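You operate a simulated robot arm through the tools that you are given. There is no shell and no other tool.

You run a simulated robot arm. Do the job below in one go: nothing can be reset, and whatever is moved stays where it is left.

Task
Wipe the stain off the chair seat, then rub cream into that patch.
Fine: white cloth for the stain, cream pad and the blue CREAM tin for the rub; put cloth and pad back. Set down upright: cream pad. A coat counts when it lies all over at full strength: go over it till it gets no stronger. What is to be rubbed or washed off counts as gone when no trace of it is left.

Only the result counts: the job must be done as asked and must still hold three seconds after the hand-in. Knocking over, shifting, dropping, spilling or breaking anything else fails it. Flat cloth is picked up by pressing the open fingertips on it (5 to 10 N) and closing them slowly along it; thin cloth reads only 2 to 8 mm in the jaws.

Robot
A 7-joint arm with a two-finger parallel gripper, fixed in place. Base frame: the origin is on the floor under the middle of its stand, x ahead of it, y to its left, z up. Readings come in mm, degrees, newtons and seconds.
It reaches about 1372 mm from its shoulder. Its first joint turns from -149.0 to 149.0 degrees. Payload 3.43 kg.
The TCP is the grasp point between the finger pads, 30 mm short of the fingertips. In the tool frame z runs along the fingers and y along their closing line. The gripper opens to 94 mm. The fingers are 28 mm wide and 10 mm thick; the gripper's body (50 by 96 mm) begins 55 mm behind the TCP.
Orientation is told as [roll, pitch, yaw] about the base's x, y, z axes, in that order, counted from this pose: with the fingers straight down and closing along the base's y, the tool's x points along the base's -x, its y along +y and its z along -z.

Tools
- The arm moves only by the tool apply_moves. Its argument "commands" is a list of rows, each an object of numbers (a shift or turn left out is 0, a gripper value left out holds the last): "rx", "ry", "rz": the turn, a rotation vector about the tool's x, y, z in degrees; "x", "y", "z": the shift along the tool's x, y, z in mm; "gripper": the finger opening in mm, from 0 to 94. In form: [{"rx": .., "ry": .., "rz": .., "x": .., "y": .., "z": .., "gripper": ..}, ...]. A call has 1 to 20 rows; each row is the pose to reach, as a shift and turn from the pose commanded when the call began, along the tool's axes at that moment. A row lasts 0.2 s, in which the tool goes at most 50 mm and 8.6 degrees; a call with a longer step from one row to the next is refused whole, and so is a gripper value outside its range. Where a pose cannot be reached the arm comes as near as it can. A force on the tool above 40 N (or 10 N above the force at the start of the call, whichever is more), or a blocked arm, ends the call early, and 0.2 s more pass. Each finger travels about 45 mm/s and halts on what it meets, pressing with about 36 N; the grip force reading is that of the motor and also rises with nothing between the fingers. The clock runs only during rows and for 0.2 s after the last one: add rows that repeat a pose to give the fingers time. The reply holds the time, the measured pose of the TCP, the force on the tool along the base axes, the opening and the grip force, in the units named above and with some noise, with the torque about the TCP (base axes, N m) and any sound that the robot's microphone picked up.
- Cameras (640 x 400 px; columns grow to the right, rows downward): "scene" is fixed at [395.4, 497.8, 1335.8]; the picture's right is [-0.24, -0.97, 0.00], its down [-0.92, 0.22, -0.32] and it looks along [0.32, -0.08, -0.95] (base axes); focal length 214 px, centre (320, 200). "wrist" rides on the gripper at [76, 14, -102] in the tool frame; the picture's right is [-0.18, 0.98, 0.00], its down [-0.75, -0.14, -0.64] and it looks along [-0.63, -0.12, 0.77] (tool axes); focal length 243 px, centre (320, 200). There is no depth. A picture from a camera that has moved, and an enlarged one, comes with that camera's place and axes in the base frame and with its lens. The place of the scene camera against the robot may be out by one fixed shift of up to 12 mm in any direction.
- camera(camera): a new picture of that camera. No time passes.
- enlarge(camera, box): a new picture of the part [left, top, right, bottom] of that camera's present view, enlarged. No time passes.
- close_job(): hands the job in; it is judged then, once.

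Nothing tells you positions but the pictures and the camera data. Unless the task says otherwise, let go and move clear before handing in.

The tools are called after "Emit:" by a JSON object that holds its "op" and its "data". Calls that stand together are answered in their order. apply_moves: Moves the arm, as the interface text tells. Its arguments: {"type":"object","properties":{"commands":{"type":"array"}},"required":["commands"]} The other tools are called the same way: camera (camera) takes a picture; enlarge (camera, box) takes an enlarged picture of a part of a camera's view; close_job () hands the job in.

At the start:

```text
clock: 0.0
tcp_pos: [934.9, 321.9, 1146.2]
ee_rot: [0.0, 0.1, 0.0]
wrist_force: [0.4, 0.0, 0.8]
torque: [0.03, 0.0, 0.01]
gripper_width: 94.0
gripper_force: 0.1
```

scene: 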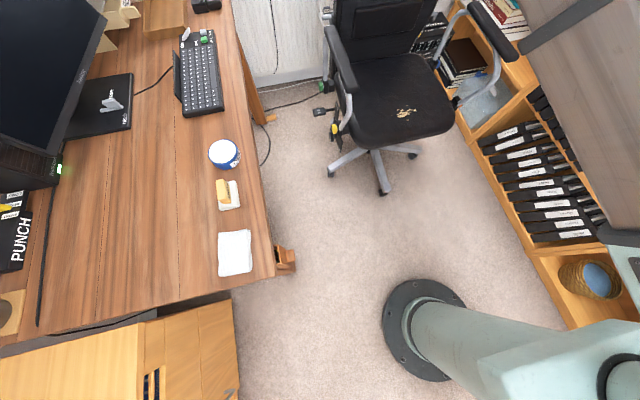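
wrist: 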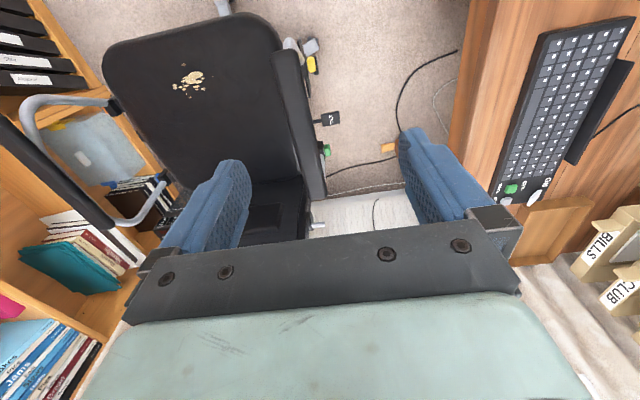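

I see a desk on the left of the scene with the white cloth, the cream pad and the blue tin on it, and a black chair with a tan stain on its seat. I'll look closer before moving anything.

Emit:
{"op": "enlarge", "data": {"camera": "scene", "box": [190, 125, 310, 285]}}

Emit:
{"op": "enlarge", "data": {"camera": "scene", "box": [310, 0, 480, 200]}}

Emit:
{"op": "enlarge", "data": {"camera": "wrist", "box": [90, 0, 350, 240]}}

```text
2.50 times, centred on (250, 205) of scene
camera zoom: at [395.4, 497.8, 1335.8], right [-0.24, -0.97, 0.0], down [-0.92, 0.22, -0.32], along [0.32, -0.08, -0.95], focal length 536 px, centre (495, 188)
```

zoom: 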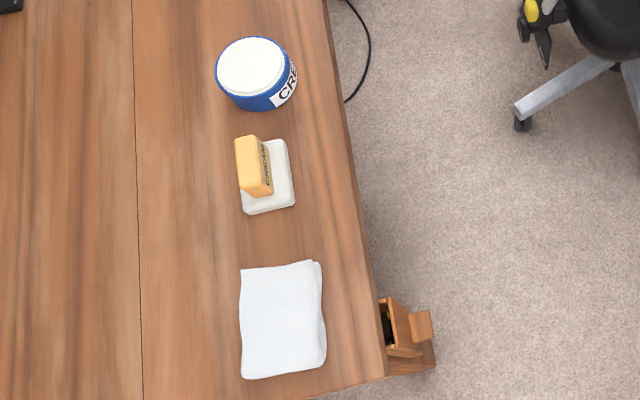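

```text
2.00 times, centred on (395, 100) of scene
camera zoom: at [395.4, 497.8, 1335.8], right [-0.24, -0.97, 0.0], down [-0.92, 0.22, -0.32], along [0.32, -0.08, -0.95], focal length 429 px, centre (170, 400)
```

zoom: 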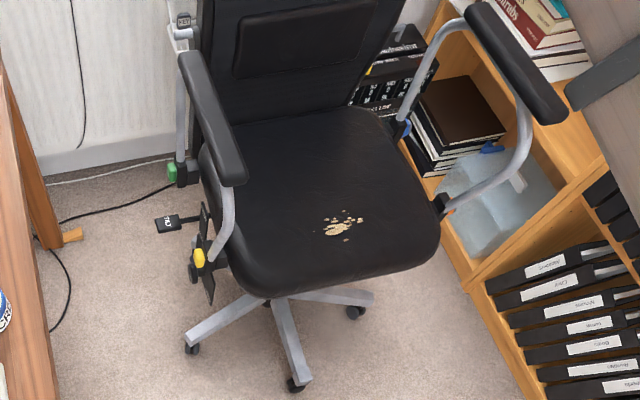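

```text
1.67 times, centred on (220, 120) of wrist
camera zoom: at [858.8, 336.5, 1250.1], right [0.18, 0.98, 0.0], down [0.75, -0.14, 0.64], along [0.63, -0.12, -0.77], focal length 404 px, centre (487, 333)
```

zoom: 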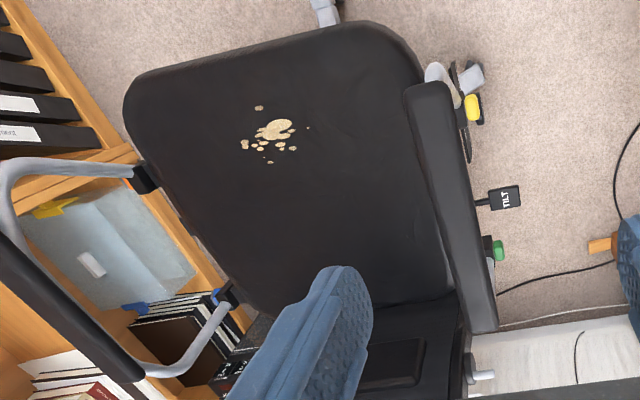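

Triangulating the two views puts the stain near (966, -38, 548) and the desk top at about z 750. That places the cloth near (502, 701), the pad near (660, 697) and the tin near (786, 686). I'll move the wrist camera high over the desk to check these.

Emit:
{"op": "apply_moves", "data": {"commands": [{"x": 32.5, "y": 26.3, "z": 10.4}, {"x": 65, "y": 52.6, "z": 20.9}, {"x": 97.5, "y": 78.9, "z": 31.3}, {"x": 130, "y": 105.1, "z": 41.7}, {"x": 162.5, "y": 131.4, "z": 52.1}, {"x": 195, "y": 157.7, "z": 62.6}, {"x": 227.5, "y": 184, "z": 73}, {"x": 260, "y": 210.3, "z": 83.4}, {"x": 292.5, "y": 236.6, "z": 93.9}, {"x": 325, "y": 262.9, "z": 104.3}, {"x": 357.5, "y": 289.1, "z": 114.7}, {"x": 390, "y": 315.4, "z": 125.1}, {"x": 422.5, "y": 341.7, "z": 135.6}, {"x": 455, "y": 368, "z": 146}]}}

Emit:
{"op": "camera", "data": {"camera": "wrist"}}

Emit:
{"op": "camera", "data": {"camera": "scene"}}

```text
clock: 3.0
tcp_pos: [480.2, 691.2, 1001.1]
ee_rot: [0.0, 0.1, 0.0]
wrist_force: [1.0, 0.2, -0.1]
torque: [-0.02, -0.02, 0.0]
gripper_width: 94.1
gripper_force: 0.0
```

```text
taken
camera wrist: at [404.1, 706.1, 1104.2], right [0.18, 0.98, 0.0], down [0.75, -0.14, 0.64], along [0.63, -0.12, -0.77], focal length 243 px, centre (320, 200)
```

wrist: 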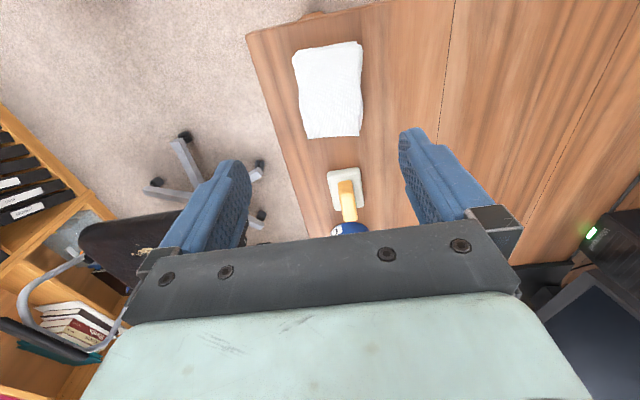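

```text
taken
```

scene: 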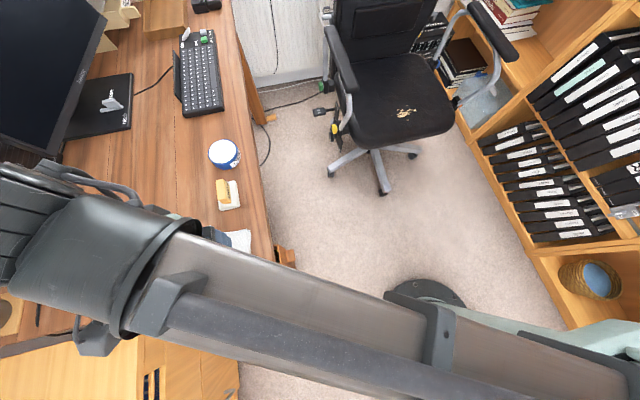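

Emit:
{"op": "enlarge", "data": {"camera": "wrist", "box": [240, 20, 440, 145]}}

Emit:
{"op": "enlarge", "data": {"camera": "wrist", "box": [280, 140, 410, 245]}}

Emit:
{"op": "enlarge", "data": {"camera": "scene", "box": [190, 125, 270, 215]}}

```text
3.20 times, centred on (340, 82) of wrist
camera zoom: at [404.1, 706.1, 1104.2], right [0.18, 0.98, 0.0], down [0.75, -0.14, 0.64], along [0.63, -0.12, -0.77], focal length 776 px, centre (256, 576)
```

zoom: 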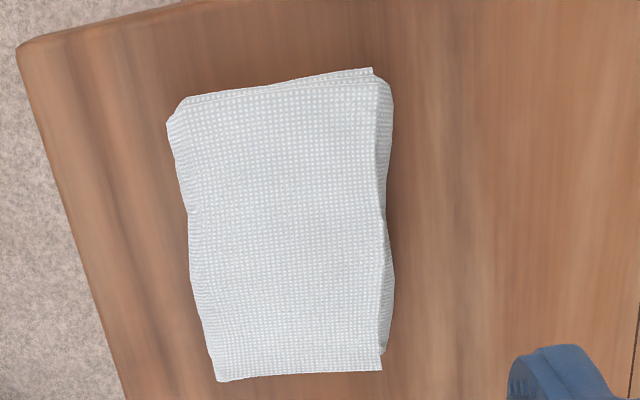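

```text
3.81 times, centred on (345, 192) of wrist
camera zoom: at [404.1, 706.1, 1104.2], right [0.18, 0.98, 0.0], down [0.75, -0.14, 0.64], along [0.63, -0.12, -0.77], focal length 924 px, centre (225, 229)
```

zoom: 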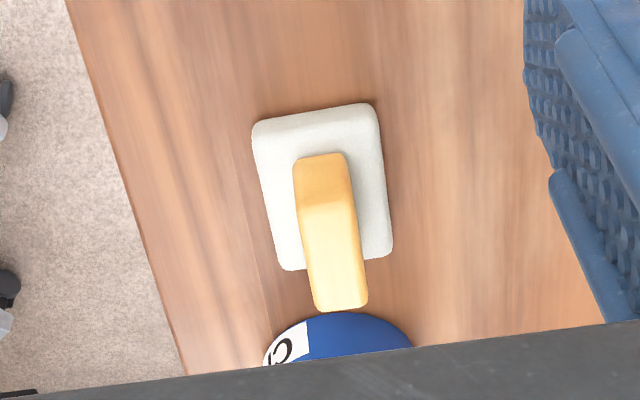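

```text
4.44 times, centred on (230, 170) of scene
camera zoom: at [395.4, 497.8, 1335.8], right [-0.24, -0.97, 0.0], down [-0.92, 0.22, -0.32], along [0.32, -0.08, -0.95], focal length 953 px, centre (720, 333)
```

zoom: 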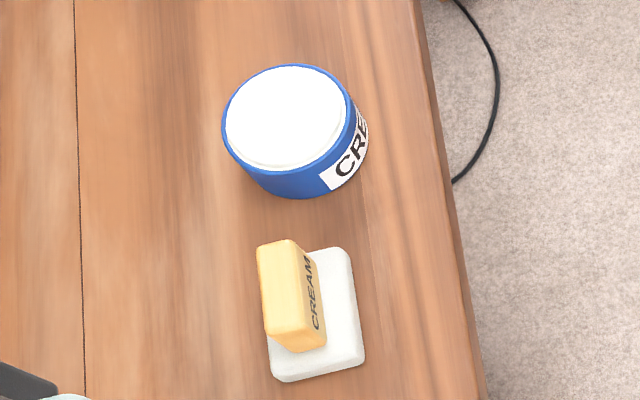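

The cloth looks like a folded stack of about 85 x 112 mm centred near (513, 699). The pad has an upright orange handle near (663, 703), and the tin is open with white cream inside. I'll move forward for a closer look at the pad and tin.

Emit:
{"op": "apply_moves", "data": {"commands": [{"x": -36, "z": 12}, {"x": -72, "z": 24}, {"x": -108, "z": 36}, {"x": -144, "z": 48}, {"x": -180, "z": 60}]}}

Emit:
{"op": "camera", "data": {"camera": "wrist"}}

Emit:
{"op": "enlarge", "data": {"camera": "wrist", "box": [260, 60, 420, 235]}}

```text
clock: 4.2
tcp_pos: [660.6, 690.0, 940.9]
ee_rot: [0.0, 0.0, 0.1]
wrist_force: [0.4, -0.2, 0.4]
torque: [0.02, 0.01, -0.01]
gripper_width: 94.1
gripper_force: 0.0
```

```text
taken
camera wrist: at [584.6, 704.3, 1044.4], right [0.18, 0.98, 0.0], down [0.75, -0.14, 0.64], along [0.63, -0.12, -0.77], focal length 243 px, centre (320, 200)
```

wrist: 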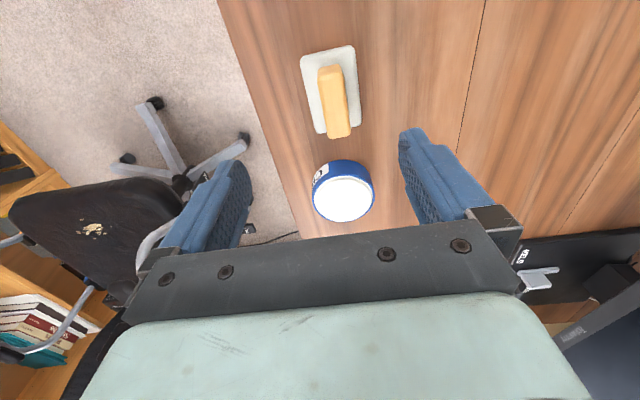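

```text
2.29 times, centred on (340, 148) of wrist
camera zoom: at [584.6, 704.3, 1044.4], right [0.18, 0.98, 0.0], down [0.75, -0.14, 0.64], along [0.63, -0.12, -0.77], focal length 555 px, centre (274, 320)
```

zoom: 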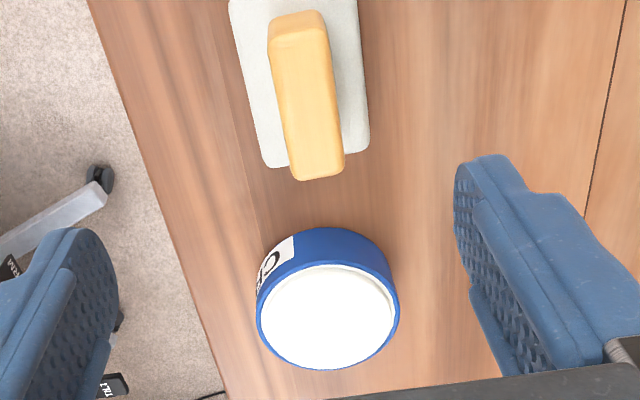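

Emit:
{"op": "enlarge", "data": {"camera": "wrist", "box": [285, 35, 385, 145]}}

Emit:
{"op": "enlarge", "data": {"camera": "wrist", "box": [295, 145, 395, 235]}}

```text
3.64 times, centred on (335, 90) of wrist
camera zoom: at [584.6, 704.3, 1044.4], right [0.18, 0.98, 0.0], down [0.75, -0.14, 0.64], along [0.63, -0.12, -0.77], focal length 882 px, centre (266, 600)
```

zoom: 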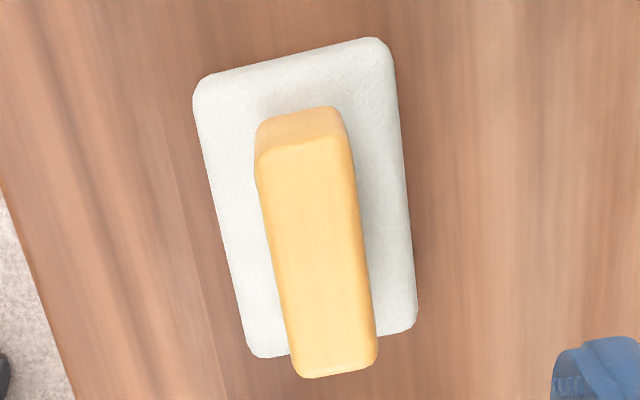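

```text
4.44 times, centred on (345, 190) of wrist
camera zoom: at [584.6, 704.3, 1044.4], right [0.18, 0.98, 0.0], down [0.75, -0.14, 0.64], along [0.63, -0.12, -0.77], focal length 1078 px, centre (209, 244)
```

zoom: 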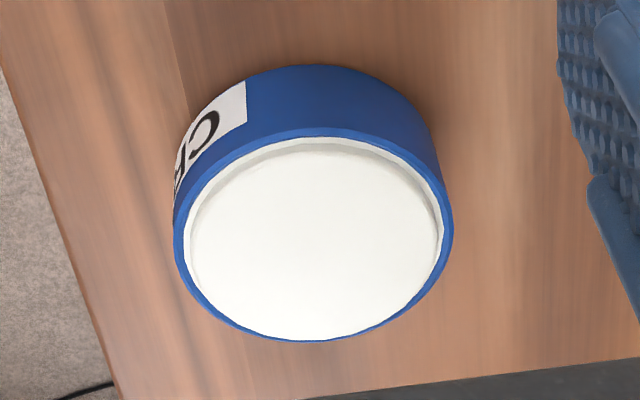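

The pad's handle runs along x from about 636 to 694, is about 22 mm wide, and tops out near z 817. The tin is centred near (800, 697) with its rim at about z 786. I'll go above the cloth next with the fingers half open.

Emit:
{"op": "apply_moves", "data": {"commands": [{"x": 37, "y": 2.3, "gripper": 85}, {"x": 74, "y": 4.5, "gripper": 75}, {"x": 111, "y": 6.8, "gripper": 65}, {"x": 147.6, "y": 9, "gripper": 55}, {"x": 147.6, "y": 9, "z": 35, "gripper": 50}, {"x": 147.6, "y": 9, "z": 70, "gripper": 50}, {"x": 147.6, "y": 9, "z": 105, "gripper": 50}, {"x": 147.6, "y": 9, "z": 110, "gripper": 50}]}}

Emit:
{"op": "camera", "data": {"camera": "wrist"}}

```text
clock: 6.0
tcp_pos: [510.4, 698.5, 830.4]
ee_rot: [-0.1, 0.0, -0.1]
wrist_force: [-0.5, -0.4, 0.3]
torque: [0.02, -0.01, 0.0]
gripper_width: 49.9
gripper_force: 0.0
```

```text
taken
camera wrist: at [435.5, 713.0, 933.8], right [0.18, 0.98, 0.0], down [0.75, -0.14, 0.64], along [0.63, -0.12, -0.77], focal length 243 px, centre (320, 200)
```

wrist: 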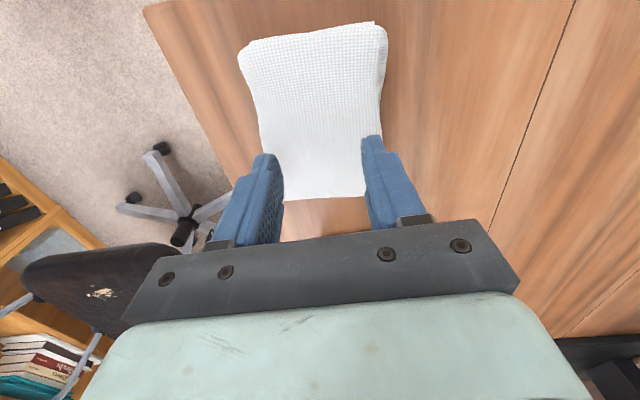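

The cloth is centred under the open fingers, with the tips about 40 mm above it. I'll descend in small steps and watch the force.

Emit:
{"op": "apply_moves", "data": {"commands": [{"z": 10}, {"z": 20}, {"z": 28}, {"z": 32}]}}

Emit:
{"op": "enlarge", "data": {"camera": "wrist", "box": [200, 0, 440, 250]}}

```text
clock: 6.6
tcp_pos: [511.9, 698.2, 820.1]
ee_rot: [0.2, -0.2, 0.0]
wrist_force: [-2.4, -4.5, 18.3]
torque: [-0.43, 0.14, -0.01]
gripper_width: 50.3
gripper_force: 0.0
stopped in row 2: the force on the tool passed its limit at 55 N (the readings are from after the stop); the commanded pose is now the measured one
```

```text
1.60 times, centred on (320, 125) of wrist
camera zoom: at [435.4, 712.9, 922.4], right [0.18, 0.98, 0.0], down [0.75, -0.14, 0.64], along [0.63, -0.12, -0.77], focal length 388 px, centre (320, 320)
```

zoom: 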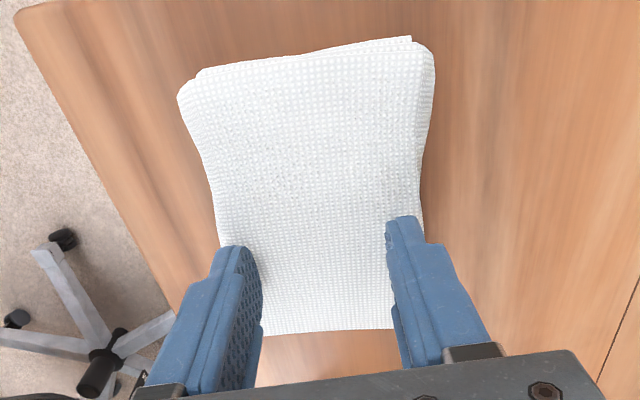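

The fingertips met resistance with the tips near z 790, which is higher than I expected for the cloth. I'll lift off and look again from a different angle to check the cloth's shape and height.

Emit:
{"op": "apply_moves", "data": {"commands": [{"z": -30}, {"z": -60, "x": 20}, {"z": -60, "x": 60}]}}

Emit:
{"op": "enlarge", "data": {"camera": "wrist", "box": [200, 40, 440, 240]}}

Emit:
{"op": "camera", "data": {"camera": "scene"}}

```text
clock: 7.4
tcp_pos: [451.0, 697.4, 878.7]
ee_rot: [0.3, -0.2, -0.1]
wrist_force: [-0.5, -0.1, -0.3]
torque: [-0.01, 0.0, 0.02]
gripper_width: 49.9
gripper_force: 0.1
```

```text
2.00 times, centred on (320, 140) of wrist
camera zoom: at [375.5, 712.4, 980.4], right [0.18, 0.98, 0.0], down [0.75, -0.14, 0.64], along [0.63, -0.12, -0.77], focal length 485 px, centre (320, 320)
```

zoom: 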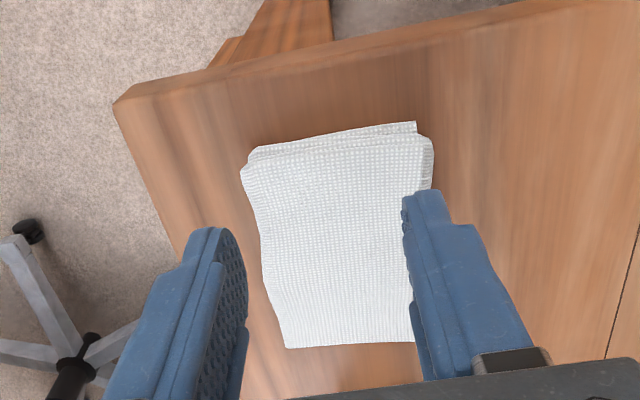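

```text
taken
```

scene: 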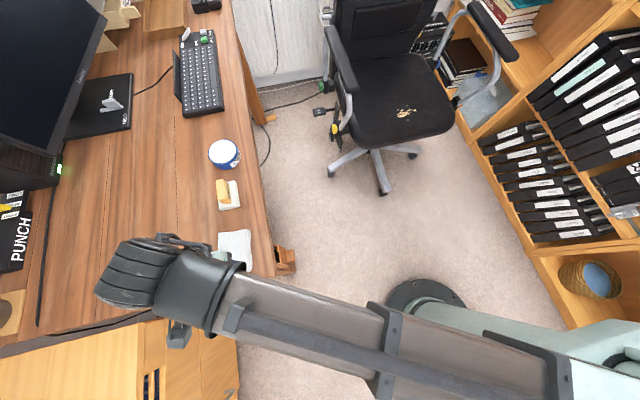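

The cloth turns out to be a puffy folded stack, with its top about 30 mm above the desk at z 785–790, which fits the contact height. I'll go back over its centre and press down in 1 mm steps.

Emit:
{"op": "apply_moves", "data": {"commands": [{"x": -26, "y": 0.8, "z": 10, "rx": 0.3, "ry": 0.2}, {"x": -52, "y": 1.6, "z": 20, "rx": 0.3, "ry": 0.2}, {"x": -52, "y": 1.6, "z": 40, "rx": 0.3, "ry": 0.2}, {"x": -52, "y": 1.6, "z": 50, "rx": 0.3, "ry": 0.2}, {"x": -52, "y": 1.6, "z": 52, "rx": 0.3, "ry": 0.2}, {"x": -52, "y": 1.6, "z": 54, "rx": 0.3, "ry": 0.2}, {"x": -52, "y": 1.6, "z": 55, "rx": 0.3, "ry": 0.2}]}}

```text
clock: 9.0
tcp_pos: [504.5, 701.2, 823.7]
ee_rot: [0.0, 0.0, 0.0]
wrist_force: [-0.7, 0.1, 0.2]
torque: [0.01, -0.02, 0.0]
gripper_width: 50.1
gripper_force: 0.2
```

Emit:
{"op": "apply_moves", "data": {"commands": [{"z": 1}, {"z": 2}, {"z": 3}]}}

```text
clock: 9.8
tcp_pos: [503.2, 701.4, 819.1]
ee_rot: [-0.1, 0.0, -0.1]
wrist_force: [-0.2, -0.8, 1.0]
torque: [-0.03, 0.01, -0.02]
gripper_width: 49.9
gripper_force: 0.1
```

Emit:
{"op": "apply_moves", "data": {"commands": [{"z": 1}, {"z": 2}]}}

```text
clock: 10.4
tcp_pos: [503.5, 700.8, 819.6]
ee_rot: [0.0, 0.0, 0.0]
wrist_force: [0.8, -0.9, 21.7]
torque: [0.0, -0.03, 0.01]
gripper_width: 49.6
gripper_force: 0.1
```

Contact starts with the TCP near z 819.5, and the stiffness is roughly 10 N/mm. I'll ease back to land in the 5–10 N range.

Emit:
{"op": "apply_moves", "data": {"commands": [{"z": -1.3}]}}

Emit:
{"op": "enlarge", "data": {"camera": "wrist", "box": [200, 0, 440, 250]}}

```text
clock: 10.8
tcp_pos: [503.8, 700.6, 820.3]
ee_rot: [-0.1, 0.0, 0.0]
wrist_force: [0.7, -0.8, 14.4]
torque: [0.07, -0.06, 0.0]
gripper_width: 50.0
gripper_force: 0.0
```

```text
1.60 times, centred on (320, 125) of wrist
camera zoom: at [428.2, 715.6, 922.6], right [0.18, 0.98, 0.0], down [0.75, -0.14, 0.64], along [0.63, -0.12, -0.77], focal length 388 px, centre (320, 320)
```

zoom: 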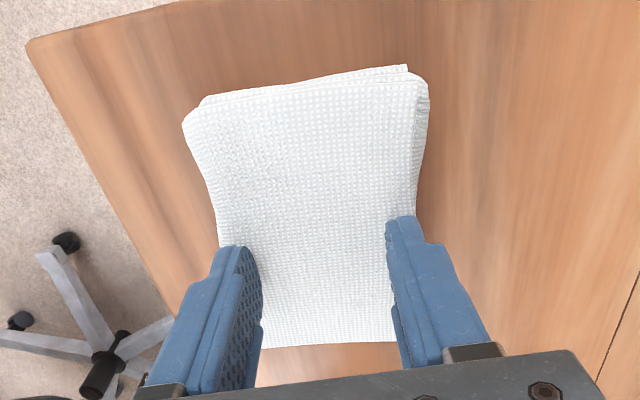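

Emit:
{"op": "apply_moves", "data": {"commands": [{"z": -0.8}, {"z": -0.8}]}}

```text
clock: 11.4
tcp_pos: [502.6, 700.8, 820.6]
ee_rot: [-0.1, 0.2, 0.0]
wrist_force: [2.7, -1.2, 3.4]
torque: [0.1, -0.08, -0.04]
gripper_width: 49.6
gripper_force: 0.0
```

Emit:
{"op": "apply_moves", "data": {"commands": [{"z": 0.4}, {"z": 0.4}]}}

```text
clock: 12.0
tcp_pos: [503.5, 701.0, 819.3]
ee_rot: [-0.1, 0.0, 0.0]
wrist_force: [0.5, -0.7, 4.7]
torque: [0.04, -0.06, -0.04]
gripper_width: 49.4
gripper_force: 0.1
```

Contact force is about 5 N. I'll add a touch of pressure and close the fingers slowly along the cloth.

Emit:
{"op": "apply_moves", "data": {"commands": [{"z": 0.3, "gripper": 48}, {"z": 0.3, "gripper": 46}, {"z": 0.3, "gripper": 44}, {"z": 0.3, "gripper": 42}, {"z": 0.3, "gripper": 40}, {"z": 0.3, "gripper": 38}, {"z": 0.3, "gripper": 36}, {"z": 0.3, "gripper": 34}]}}

Emit:
{"op": "enlarge", "data": {"camera": "wrist", "box": [200, 0, 440, 250]}}

```text
clock: 13.8
tcp_pos: [503.0, 700.5, 820.4]
ee_rot: [-0.2, 0.1, 0.0]
wrist_force: [-1.4, 5.2, 10.4]
torque: [0.24, -0.02, -0.01]
gripper_width: 37.1
gripper_force: 2.9
```

```text
1.60 times, centred on (320, 125) of wrist
camera zoom: at [427.9, 715.8, 922.7], right [0.18, 0.98, 0.0], down [0.75, -0.14, 0.64], along [0.63, -0.12, -0.77], focal length 388 px, centre (320, 320)
```

zoom: 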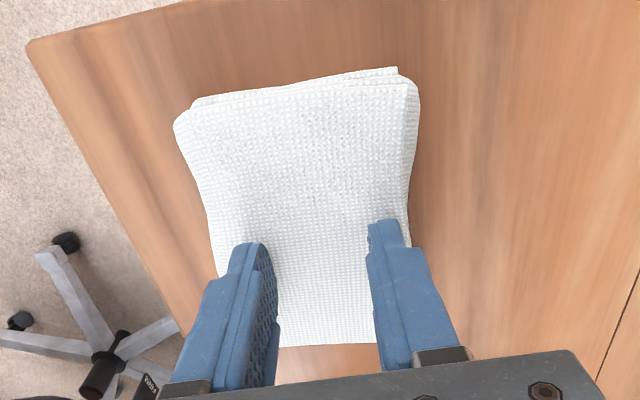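

Emit:
{"op": "apply_moves", "data": {"commands": [{"gripper": 34}, {"gripper": 32}, {"gripper": 30}, {"gripper": 28}, {"gripper": 26}, {"gripper": 24}, {"gripper": 22}, {"gripper": 20}, {"gripper": 18}, {"gripper": 16}]}}

Emit:
{"op": "enlarge", "data": {"camera": "wrist", "box": [200, 0, 440, 250]}}

```text
clock: 16.0
tcp_pos: [502.7, 700.7, 820.3]
ee_rot: [-0.1, 0.0, 0.0]
wrist_force: [0.4, 3.1, 10.8]
torque: [0.09, 0.01, 0.01]
gripper_width: 21.0
gripper_force: 3.5
```

```text
1.60 times, centred on (320, 125) of wrist
camera zoom: at [428.0, 715.5, 922.7], right [0.18, 0.98, 0.0], down [0.75, -0.14, 0.64], along [0.63, -0.12, -0.77], focal length 388 px, centre (320, 320)
```

zoom: 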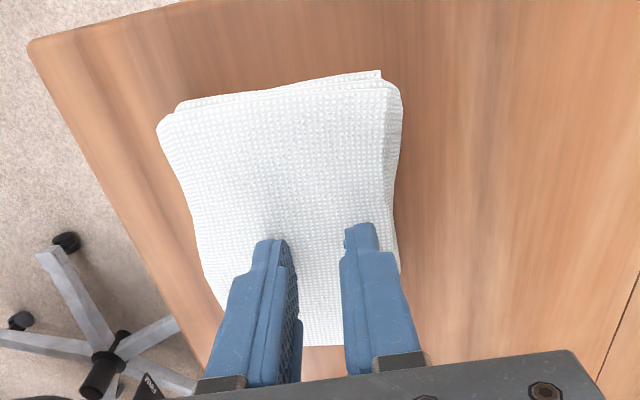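

Emit:
{"op": "apply_moves", "data": {"commands": [{"gripper": 17}, {"gripper": 15}, {"gripper": 13}, {"gripper": 11}, {"gripper": 9}, {"gripper": 7}, {"gripper": 5}, {"gripper": 3}, {"gripper": 1}, {"gripper": 0}, {"gripper": 0}, {"gripper": 0}, {"gripper": 0}, {"gripper": 0}]}}

Emit:
{"op": "enlarge", "data": {"camera": "wrist", "box": [200, 0, 440, 250]}}

```text
clock: 19.0
tcp_pos: [503.0, 699.7, 820.7]
ee_rot: [-0.1, 0.0, 0.0]
wrist_force: [0.1, -0.7, 10.7]
torque: [0.0, -0.02, -0.02]
gripper_width: 0.0
gripper_force: 33.4
```

```text
1.60 times, centred on (320, 125) of wrist
camera zoom: at [428.0, 715.4, 922.7], right [0.18, 0.98, 0.0], down [0.75, -0.14, 0.64], along [0.63, -0.12, -0.77], focal length 388 px, centre (320, 320)
```

zoom: 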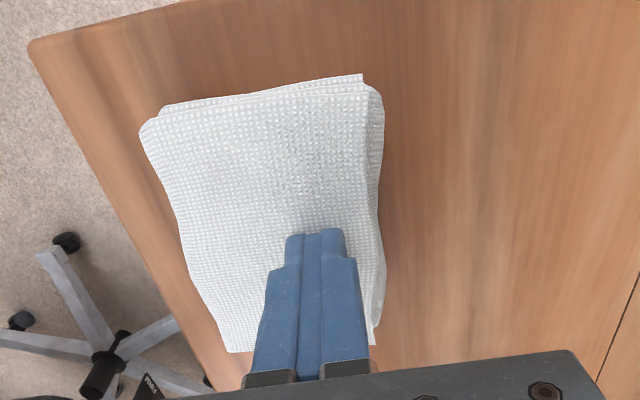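

The fingers closed with nothing between them; the cloth just slid about 20 mm towards -y. Before retrying I'll touch the bare desk beside the cloth gently to learn its true height.

Emit:
{"op": "apply_moves", "data": {"commands": [{"z": -10}, {"z": -25}, {"z": -25, "y": 40}, {"z": -25, "y": 80}, {"z": -10, "y": 85}, {"z": -3, "y": 85}, {"z": -1, "y": 85}]}}

Emit:
{"op": "enlarge", "data": {"camera": "wrist", "box": [100, 0, 440, 250]}}

```text
clock: 20.6
tcp_pos: [503.5, 785.4, 820.0]
ee_rot: [-0.1, 0.0, 0.0]
wrist_force: [0.0, 0.1, 0.6]
torque: [-0.02, -0.01, -0.03]
gripper_width: 0.0
gripper_force: 33.3
```

```text
1.60 times, centred on (270, 125) of wrist
camera zoom: at [428.5, 800.6, 922.9], right [0.18, 0.98, 0.0], down [0.75, -0.14, 0.64], along [0.63, -0.12, -0.77], focal length 388 px, centre (400, 320)
```

zoom: 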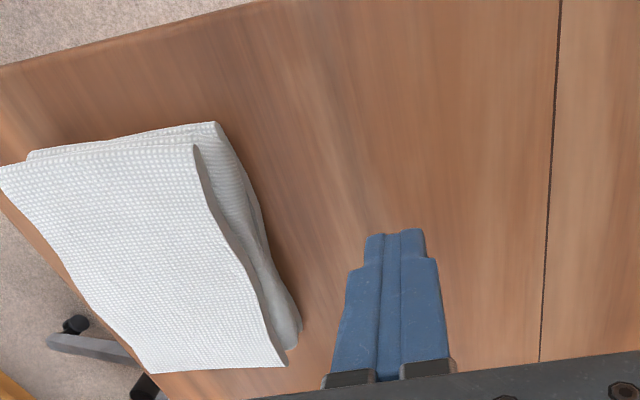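

Emit:
{"op": "apply_moves", "data": {"commands": [{"z": 4}, {"z": 8}, {"z": 11}, {"z": 14}, {"z": 17}, {"z": 20}, {"z": 23}, {"z": 25}]}}

Emit:
{"op": "camera", "data": {"camera": "wrist"}}

```text
clock: 22.4
tcp_pos: [503.9, 785.9, 794.8]
ee_rot: [-0.1, 0.0, 0.0]
wrist_force: [1.5, -0.8, -0.1]
torque: [-0.01, 0.01, -0.01]
gripper_width: 0.0
gripper_force: 32.6
```

```text
taken
camera wrist: at [428.0, 801.0, 898.3], right [0.18, 0.98, 0.0], down [0.75, -0.14, 0.64], along [0.63, -0.12, -0.77], focal length 243 px, centre (320, 200)
```

wrist: 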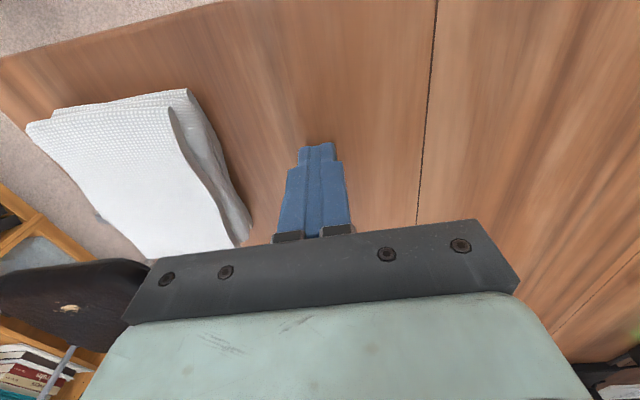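

Emit:
{"op": "enlarge", "data": {"camera": "wrist", "box": [10, 70, 270, 275]}}

Emit:
{"op": "enlarge", "data": {"camera": "scene", "box": [200, 215, 300, 285]}}

```text
1.95 times, centred on (140, 172) of wrist
camera zoom: at [428.0, 801.0, 898.3], right [0.18, 0.98, 0.0], down [0.75, -0.14, 0.64], along [0.63, -0.12, -0.77], focal length 473 px, centre (671, 254)
```

zoom: 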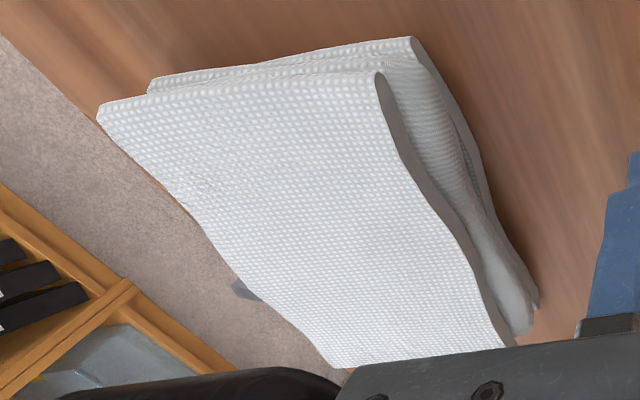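

```text
5.71 times, centred on (250, 250) of scene
camera zoom: at [395.4, 497.8, 1335.8], right [-0.24, -0.97, 0.0], down [-0.92, 0.22, -0.32], along [0.32, -0.08, -0.95], focal length 1226 px, centre (720, -86)
```

zoom: 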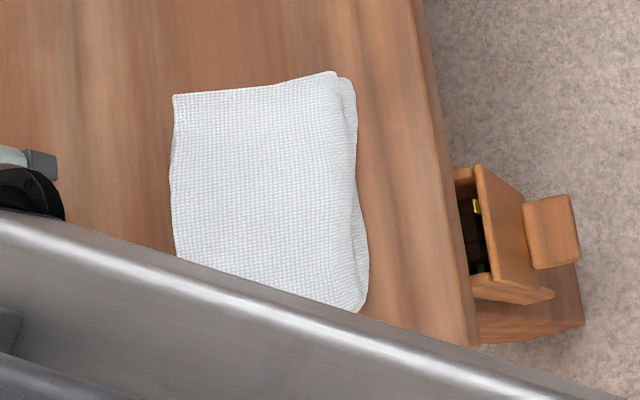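

The desk is well below z 765 here, so the cloth is a thick folded towel about 73 mm wide, 98 mm long and 33 mm tall, turned about -4°. It slid as a rigid block, so a side grip is the natural hold. I'll rise, open fully and look down at it from above.

Emit:
{"op": "apply_moves", "data": {"commands": [{"z": -25, "gripper": 10}, {"z": -50, "gripper": 30}, {"z": -70, "y": -20, "gripper": 50}, {"x": 2, "y": -60, "z": -70, "rz": 2, "gripper": 70}, {"x": 3.5, "y": -98, "z": -70, "rz": 4.3, "gripper": 94}, {"x": 3.5, "y": -98, "z": -70, "rz": 4.3, "gripper": 94}, {"x": 3.5, "y": -98, "z": -70, "rz": 4.3, "gripper": 94}]}}

Emit:
{"op": "enlarge", "data": {"camera": "wrist", "box": [150, 0, 500, 240]}}

```text
clock: 24.0
tcp_pos: [499.5, 688.8, 865.8]
ee_rot: [-0.1, 0.0, -4.3]
wrist_force: [-0.1, -0.4, 0.8]
torque: [0.01, -0.03, -0.01]
gripper_width: 94.1
gripper_force: 0.2
```

```text
1.67 times, centred on (325, 120) of wrist
camera zoom: at [425.9, 709.5, 967.8], right [0.26, 0.97, 0.0], down [0.74, -0.2, 0.64], along [0.62, -0.17, -0.77], focal length 404 px, centre (312, 333)
```

zoom: 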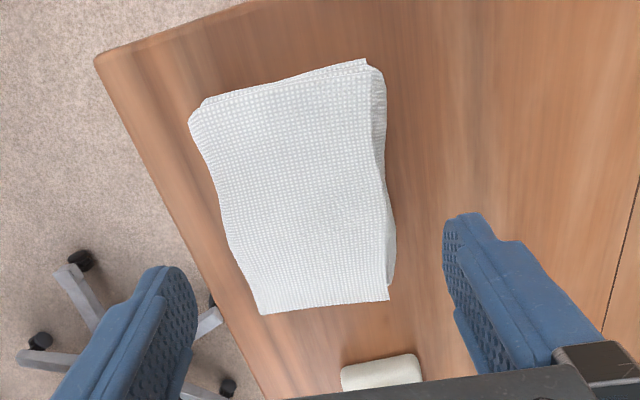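

Emit:
{"op": "apply_moves", "data": {"commands": [{"y": -1.5, "z": 15}, {"y": -1.5, "z": 30}, {"y": -1.5, "z": 38}, {"y": -1.5, "z": 44}]}}

Emit:
{"op": "enlarge", "data": {"camera": "wrist", "box": [150, 0, 500, 240]}}

```text
clock: 25.0
tcp_pos: [501.0, 685.5, 820.9]
ee_rot: [-0.1, 0.1, -4.3]
wrist_force: [-1.0, -0.3, 0.0]
torque: [0.02, 0.02, 0.03]
gripper_width: 94.1
gripper_force: 0.0
```

```text
1.67 times, centred on (325, 120) of wrist
camera zoom: at [425.9, 707.0, 923.8], right [0.26, 0.97, 0.0], down [0.74, -0.2, 0.64], along [0.62, -0.17, -0.77], focal length 404 px, centre (312, 333)
```

zoom: 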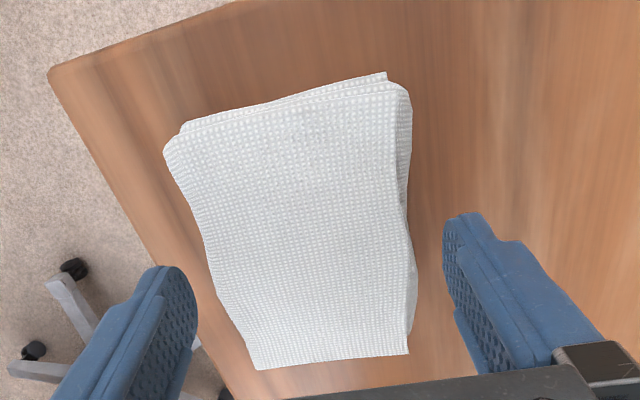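

Both fingertips are clear of the cloth's sides. I'll shift 2.5 mm to centre and lower them beside it.

Emit:
{"op": "apply_moves", "data": {"commands": [{"y": -2.5, "z": 2}, {"y": -2.5, "z": 6}, {"y": -2.5, "z": 11}, {"y": -2.5, "z": 16}, {"y": -2.5, "z": 21}, {"y": -2.5, "z": 26}]}}

Emit:
{"op": "enlarge", "data": {"camera": "wrist", "box": [150, 0, 500, 240]}}

```text
clock: 26.4
tcp_pos: [500.2, 684.3, 796.3]
ee_rot: [-0.1, 0.0, -4.3]
wrist_force: [0.8, 0.0, 0.1]
torque: [0.0, -0.02, -0.03]
gripper_width: 93.8
gripper_force: 0.1
```

```text
1.67 times, centred on (325, 120) of wrist
camera zoom: at [425.8, 704.5, 898.4], right [0.26, 0.97, 0.0], down [0.74, -0.2, 0.64], along [0.62, -0.17, -0.77], focal length 404 px, centre (312, 333)
```

zoom: 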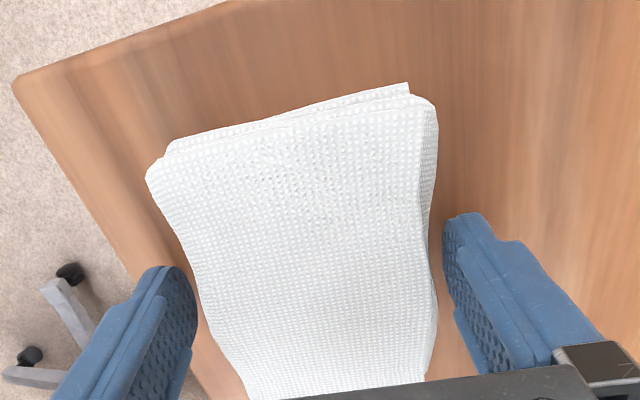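

Emit:
{"op": "apply_moves", "data": {"commands": [{"z": 2, "gripper": 92}, {"z": 3, "gripper": 90}, {"z": 3, "gripper": 88}, {"z": 3, "gripper": 86}, {"z": 3, "gripper": 84}, {"z": 3, "gripper": 82}, {"z": 3, "gripper": 80}, {"z": 3, "gripper": 78}, {"z": 3, "gripper": 76}, {"z": 3, "gripper": 74}]}}

Emit:
{"op": "enlarge", "data": {"camera": "wrist", "box": [150, 0, 500, 240]}}

```text
clock: 28.6
tcp_pos: [498.4, 682.9, 793.5]
ee_rot: [0.0, 0.1, -4.3]
wrist_force: [3.1, 11.2, 27.6]
torque: [0.22, -0.07, 0.14]
gripper_width: 86.6
gripper_force: 36.0
```

```text
1.67 times, centred on (325, 120) of wrist
camera zoom: at [425.4, 704.4, 896.4], right [0.26, 0.97, 0.0], down [0.74, -0.2, 0.64], along [0.62, -0.17, -0.77], focal length 404 px, centre (312, 333)
```

zoom: 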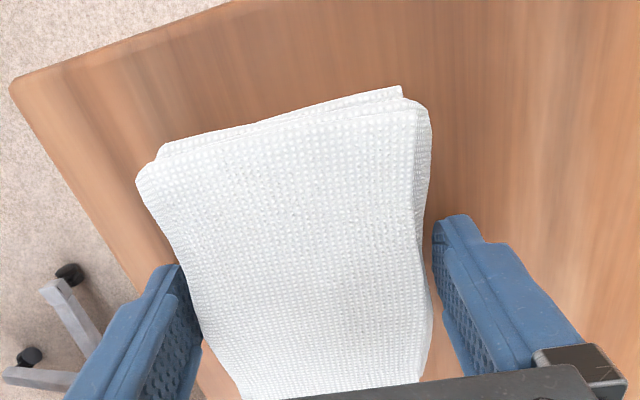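

The fingers have closed on the cloth at 86.6 mm with full grip force. I'll lift slightly to see if it holds.

Emit:
{"op": "apply_moves", "data": {"commands": [{"z": -2, "gripper": 70}, {"z": -5, "gripper": 70}, {"z": -10, "gripper": 70}, {"z": -16, "gripper": 70}]}}

Emit:
{"op": "enlarge", "data": {"camera": "wrist", "box": [150, 0, 500, 240]}}

```text
clock: 29.6
tcp_pos: [499.9, 683.3, 807.9]
ee_rot: [-0.2, 0.1, -4.3]
wrist_force: [-0.6, 0.2, -1.2]
torque: [0.01, -0.01, -0.01]
gripper_width: 84.2
gripper_force: 36.0
```

```text
1.67 times, centred on (325, 120) of wrist
camera zoom: at [426.1, 704.4, 910.9], right [0.26, 0.97, 0.0], down [0.74, -0.2, 0.64], along [0.62, -0.17, -0.77], focal length 404 px, centre (312, 333)
```

zoom: 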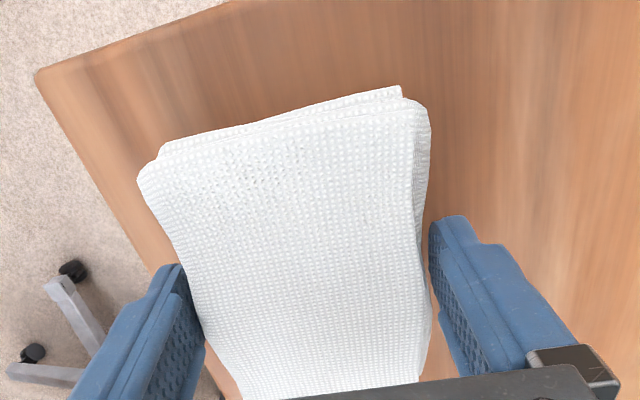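

The cloth lifts with the gripper at 84 mm. I'll raise it well clear of the desk and carry it over to the chair.

Emit:
{"op": "apply_moves", "data": {"commands": [{"z": -20}, {"z": -50}, {"z": -85}, {"z": -120}, {"z": -155}, {"z": -190}, {"z": -190}]}}

Emit:
{"op": "camera", "data": {"camera": "wrist"}}

```text
clock: 31.2
tcp_pos: [499.5, 684.3, 999.1]
ee_rot: [-0.2, 0.0, -4.2]
wrist_force: [0.1, -0.4, -0.4]
torque: [0.0, -0.03, 0.0]
gripper_width: 84.1
gripper_force: 36.2
```

```text
taken
camera wrist: at [425.8, 704.5, 1101.8], right [0.26, 0.97, 0.0], down [0.74, -0.2, 0.64], along [0.62, -0.17, -0.77], focal length 243 px, centre (320, 200)
```

wrist: 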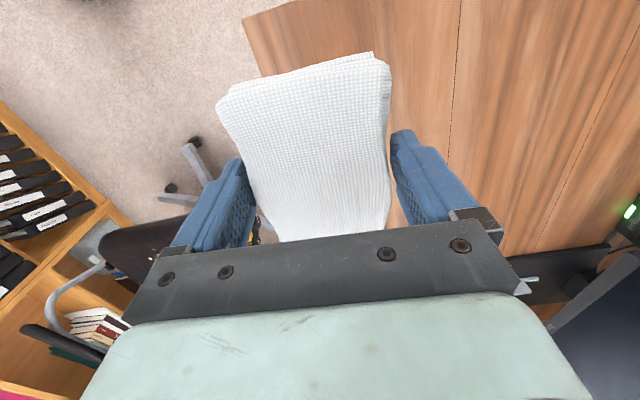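

Emit:
{"op": "apply_moves", "data": {"commands": [{"x": -15, "y": -20, "rz": -0.2}, {"x": -42, "y": -55.4, "rz": -0.4}, {"x": -70, "y": -92.4, "rz": -0.6}, {"x": -98, "y": -129.3, "rz": -0.8}, {"x": -126, "y": -166.2, "rz": -1}, {"x": -154, "y": -203.2, "rz": -1.3}, {"x": -182, "y": -240.1, "rz": -1.5}, {"x": -210, "y": -277.1, "rz": -1.7}, {"x": -238, "y": -314, "rz": -2}, {"x": -266, "y": -351, "rz": -2.2}, {"x": -294, "y": -387.9, "rz": -2.4}, {"x": -322, "y": -424.9, "rz": -2.6}, {"x": -350, "y": -461.8, "rz": -2.9}, {"x": -378, "y": -498.7, "rz": -3.1}, {"x": -406, "y": -535.7, "rz": -3.4}, {"x": -434, "y": -572.6, "rz": -3.6}, {"x": -462, "y": -609.6, "rz": -3.8}, {"x": -490, "y": -646.5, "rz": -4}, {"x": -510, "y": -673, "rz": -4.2}, {"x": -519.4, "y": -685.3, "rz": -4.3}]}}

Emit:
{"op": "camera", "data": {"camera": "wrist"}}

Emit:
{"op": "camera", "data": {"camera": "scene"}}

```text
clock: 35.4
tcp_pos: [967.0, -39.0, 999.7]
ee_rot: [-0.1, 0.0, -0.1]
wrist_force: [-0.3, 0.3, -1.0]
torque: [0.05, 0.01, -0.02]
gripper_width: 84.2
gripper_force: 36.1
```

```text
taken
camera wrist: at [892.0, -23.6, 1102.3], right [0.18, 0.98, 0.0], down [0.75, -0.14, 0.64], along [0.63, -0.12, -0.77], focal length 243 px, centre (320, 200)
```

wrist: 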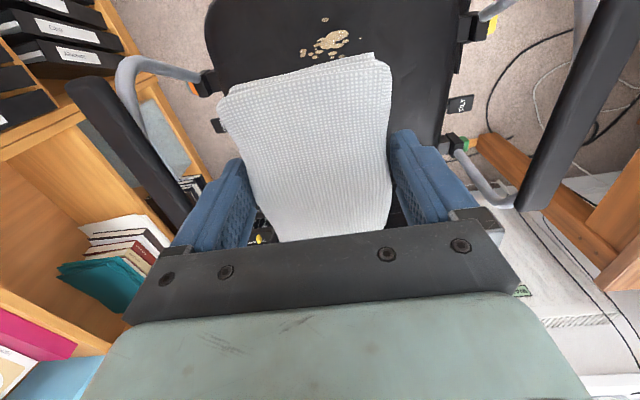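

```text
taken
```

scene: 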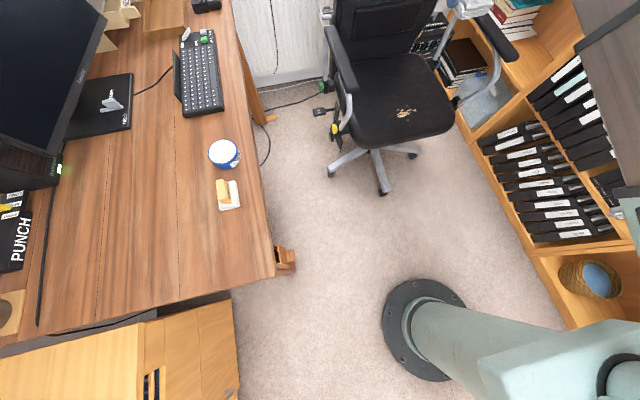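

Emit:
{"op": "enlarge", "data": {"camera": "wrist", "box": [200, 0, 470, 100]}}

Emit:
{"op": "enlarge", "data": {"camera": "scene", "box": [380, 95, 430, 130]}}

```text
2.37 times, centred on (335, 50) of wrist
camera zoom: at [892.0, -23.6, 1102.3], right [0.18, 0.98, 0.0], down [0.75, -0.14, 0.64], along [0.63, -0.12, -0.77], focal length 575 px, centre (284, 556)
```

zoom: 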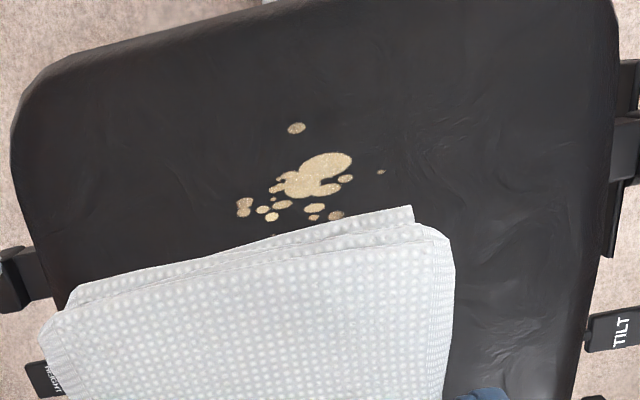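

```text
11.43 times, centred on (405, 112) of scene
camera zoom: at [395.4, 497.8, 1335.8], right [-0.24, -0.97, 0.0], down [-0.92, 0.22, -0.32], along [0.32, -0.08, -0.95], focal length 2451 px, centre (-651, 1200)
```

zoom: 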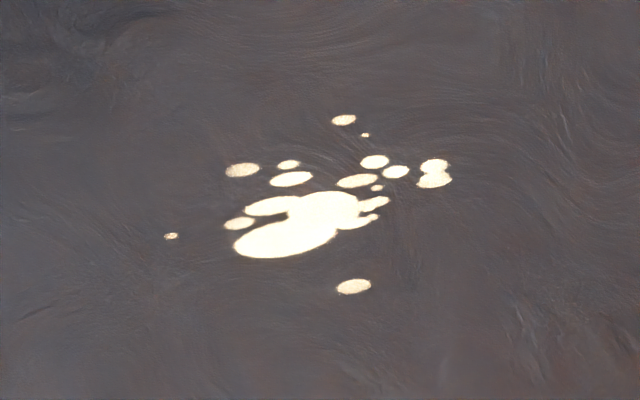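

Comparing two wrist views puts the stained seat surface near z 572, with the stain spanning about x 920–995 and y -78 to 40. I'll lower the cloth above its centre, stopping well short of contact.

Emit:
{"op": "apply_moves", "data": {"commands": [{"x": 10, "y": 20, "z": 20}, {"x": 10, "y": 20, "z": 60}, {"x": 10, "y": 20, "z": 100}, {"x": 10, "y": 20, "z": 140}, {"x": 10, "y": 20, "z": 180}, {"x": 10, "y": 20, "z": 220}, {"x": 10, "y": 20, "z": 260}, {"x": 10, "y": 20, "z": 300}, {"x": 10, "y": 20, "z": 330}, {"x": 10, "y": 20, "z": 350}]}}

Emit:
{"op": "camera", "data": {"camera": "wrist"}}

Emit:
{"op": "camera", "data": {"camera": "scene"}}

```text
clock: 37.6
tcp_pos: [956.8, -19.1, 649.4]
ee_rot: [-0.1, 0.0, -0.1]
wrist_force: [0.2, -0.1, -0.5]
torque: [-0.01, 0.01, 0.01]
gripper_width: 84.0
gripper_force: 35.9
```

```text
taken
camera wrist: at [881.1, -4.1, 752.2], right [0.18, 0.98, 0.0], down [0.75, -0.14, 0.64], along [0.63, -0.12, -0.77], focal length 243 px, centre (320, 200)
```

wrist: 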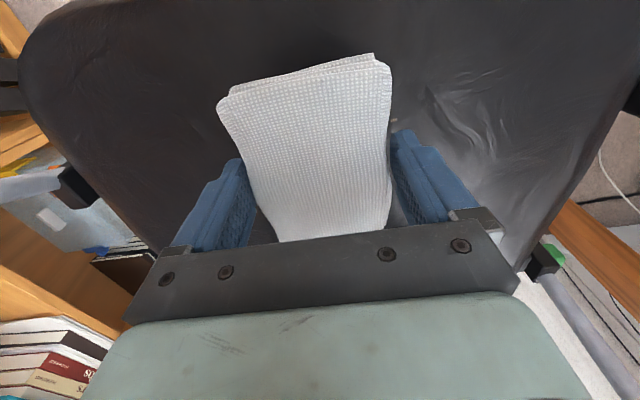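

```text
taken
```

scene: 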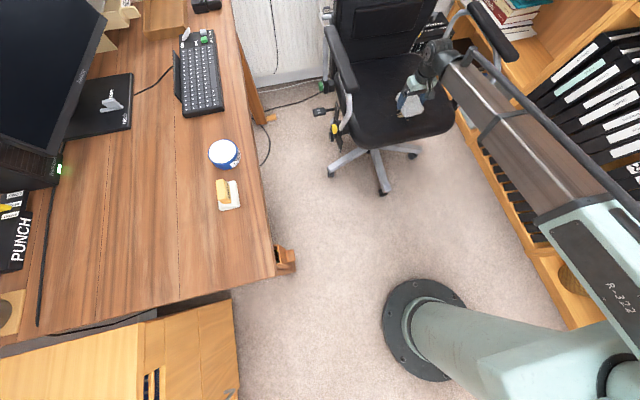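

Emit:
{"op": "apply_moves", "data": {"commands": [{"z": 8}, {"z": 16}, {"z": 22}, {"z": 26}, {"z": 29}, {"z": 31}, {"z": 33}]}}

```text
clock: 39.2
tcp_pos: [955.1, -18.2, 615.3]
ee_rot: [-0.2, -0.1, 0.1]
wrist_force: [0.8, 0.8, -0.1]
torque: [-0.04, 0.0, 0.0]
gripper_width: 83.9
gripper_force: 36.2
```

Emit:
{"op": "apply_moves", "data": {"commands": [{"z": 1}, {"z": 2}, {"z": 3}, {"z": 4}]}}

Emit:
{"op": "camera", "data": {"camera": "wrist"}}

```text
clock: 40.2
tcp_pos: [955.5, -18.7, 611.7]
ee_rot: [-0.2, -0.1, 0.1]
wrist_force: [0.0, 0.6, -0.4]
torque: [0.03, 0.01, 0.02]
gripper_width: 84.1
gripper_force: 36.4
```

```text
taken
camera wrist: at [880.9, -3.7, 715.3], right [0.18, 0.98, 0.0], down [0.75, -0.14, 0.64], along [0.63, -0.12, -0.77], focal length 243 px, centre (320, 200)
```

wrist: 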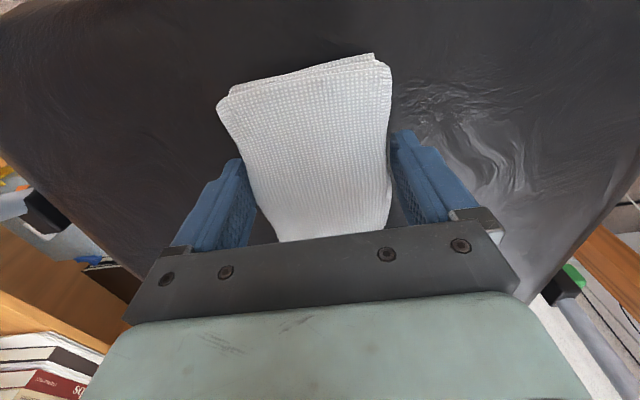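

Emit:
{"op": "apply_moves", "data": {"commands": [{"z": 1}, {"z": 2}, {"z": 3}]}}

```text
clock: 41.0
tcp_pos: [955.9, -18.7, 609.3]
ee_rot: [-0.1, 0.0, 0.0]
wrist_force: [0.0, -0.2, -0.6]
torque: [0.03, -0.02, -0.04]
gripper_width: 83.9
gripper_force: 35.9
```

Emit:
{"op": "apply_moves", "data": {"commands": [{"z": 1}, {"z": 2}, {"z": 3}, {"z": 4}]}}

```text
clock: 42.0
tcp_pos: [956.0, -18.4, 606.1]
ee_rot: [-0.1, -0.1, 0.0]
wrist_force: [-0.2, 0.2, -0.1]
torque: [-0.03, 0.04, 0.02]
gripper_width: 83.7
gripper_force: 36.5
```

Emit:
{"op": "apply_moves", "data": {"commands": [{"z": 1}, {"z": 2}, {"z": 3}]}}

Emit:
{"op": "enlarge", "data": {"camera": "scene", "box": [360, 60, 460, 130]}}

```text
clock: 42.8
tcp_pos: [956.7, -19.9, 604.5]
ee_rot: [0.0, -0.1, 0.0]
wrist_force: [-1.9, -0.5, 28.2]
torque: [0.44, 0.49, 0.0]
gripper_width: 83.7
gripper_force: 36.6
```

```text
5.71 times, centred on (410, 95) of scene
camera zoom: at [395.4, 497.8, 1335.8], right [-0.24, -0.97, 0.0], down [-0.92, 0.22, -0.32], along [0.32, -0.08, -0.95], focal length 1226 px, centre (-194, 800)
```

zoom: 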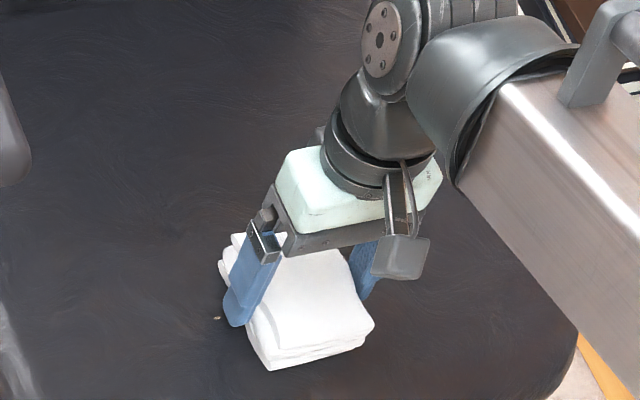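

Contact with the seat comes near TCP z 604–605, and the force is already a bit high at 28 N. I'll back off to a light press.

Emit:
{"op": "apply_moves", "data": {"commands": [{"z": -1.5}, {"z": -1.8}]}}

```text
clock: 43.4
tcp_pos: [955.6, -19.1, 604.3]
ee_rot: [-0.1, 0.0, 0.0]
wrist_force: [-0.3, -1.0, 16.9]
torque: [0.29, -0.16, 0.0]
gripper_width: 83.8
gripper_force: 36.0
```

Emit:
{"op": "apply_moves", "data": {"commands": [{"z": -0.7}, {"z": -0.8}]}}

```text
clock: 44.0
tcp_pos: [955.7, -18.6, 604.9]
ee_rot: [0.0, 0.2, 0.0]
wrist_force: [0.0, -2.4, 5.6]
torque: [0.16, -0.17, -0.08]
gripper_width: 84.0
gripper_force: 36.4
```

Now about 5.6 N. I'll make a short test stroke and check the forces.

Emit:
{"op": "apply_moves", "data": {"commands": [{"y": 5}, {"y": 10}, {"y": 16}, {"y": 22}, {"y": 28}]}}

```text
clock: 45.2
tcp_pos: [955.8, 9.6, 604.8]
ee_rot: [-0.1, 0.0, 0.0]
wrist_force: [0.7, -2.1, 4.3]
torque: [0.15, 0.0, 0.02]
gripper_width: 84.0
gripper_force: 36.4
```

Emit:
{"op": "apply_moves", "data": {"commands": [{"y": 8}, {"y": 16}, {"y": 24}, {"y": 24, "x": 10}, {"y": 14, "x": 12}, {"y": 4, "x": 14}, {"y": -6, "x": 14}, {"y": -16, "x": 14}, {"y": -26, "x": 14}, {"y": -36, "x": 14}]}}

```text
clock: 47.4
tcp_pos: [942.9, -27.8, 604.3]
ee_rot: [-0.2, 0.1, 0.0]
wrist_force: [-0.3, -0.2, -0.3]
torque: [-0.02, 0.0, 0.01]
gripper_width: 83.7
gripper_force: 36.2
```

Emit:
{"op": "apply_moves", "data": {"commands": [{"z": 0.7}, {"z": 1.2}]}}

Emit:
{"op": "camera", "data": {"camera": "wrist"}}

```text
clock: 48.0
tcp_pos: [942.4, -27.3, 605.6]
ee_rot: [-0.1, 0.0, 0.0]
wrist_force: [-0.1, -2.3, 9.3]
torque: [0.25, 0.17, -0.03]
gripper_width: 84.1
gripper_force: 35.9
```

```text
taken
camera wrist: at [867.1, -12.1, 707.8], right [0.18, 0.98, 0.0], down [0.75, -0.14, 0.64], along [0.63, -0.12, -0.77], focal length 243 px, centre (320, 200)
```

wrist: 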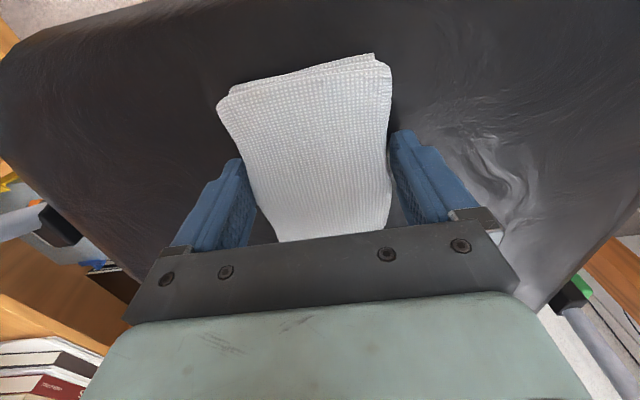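

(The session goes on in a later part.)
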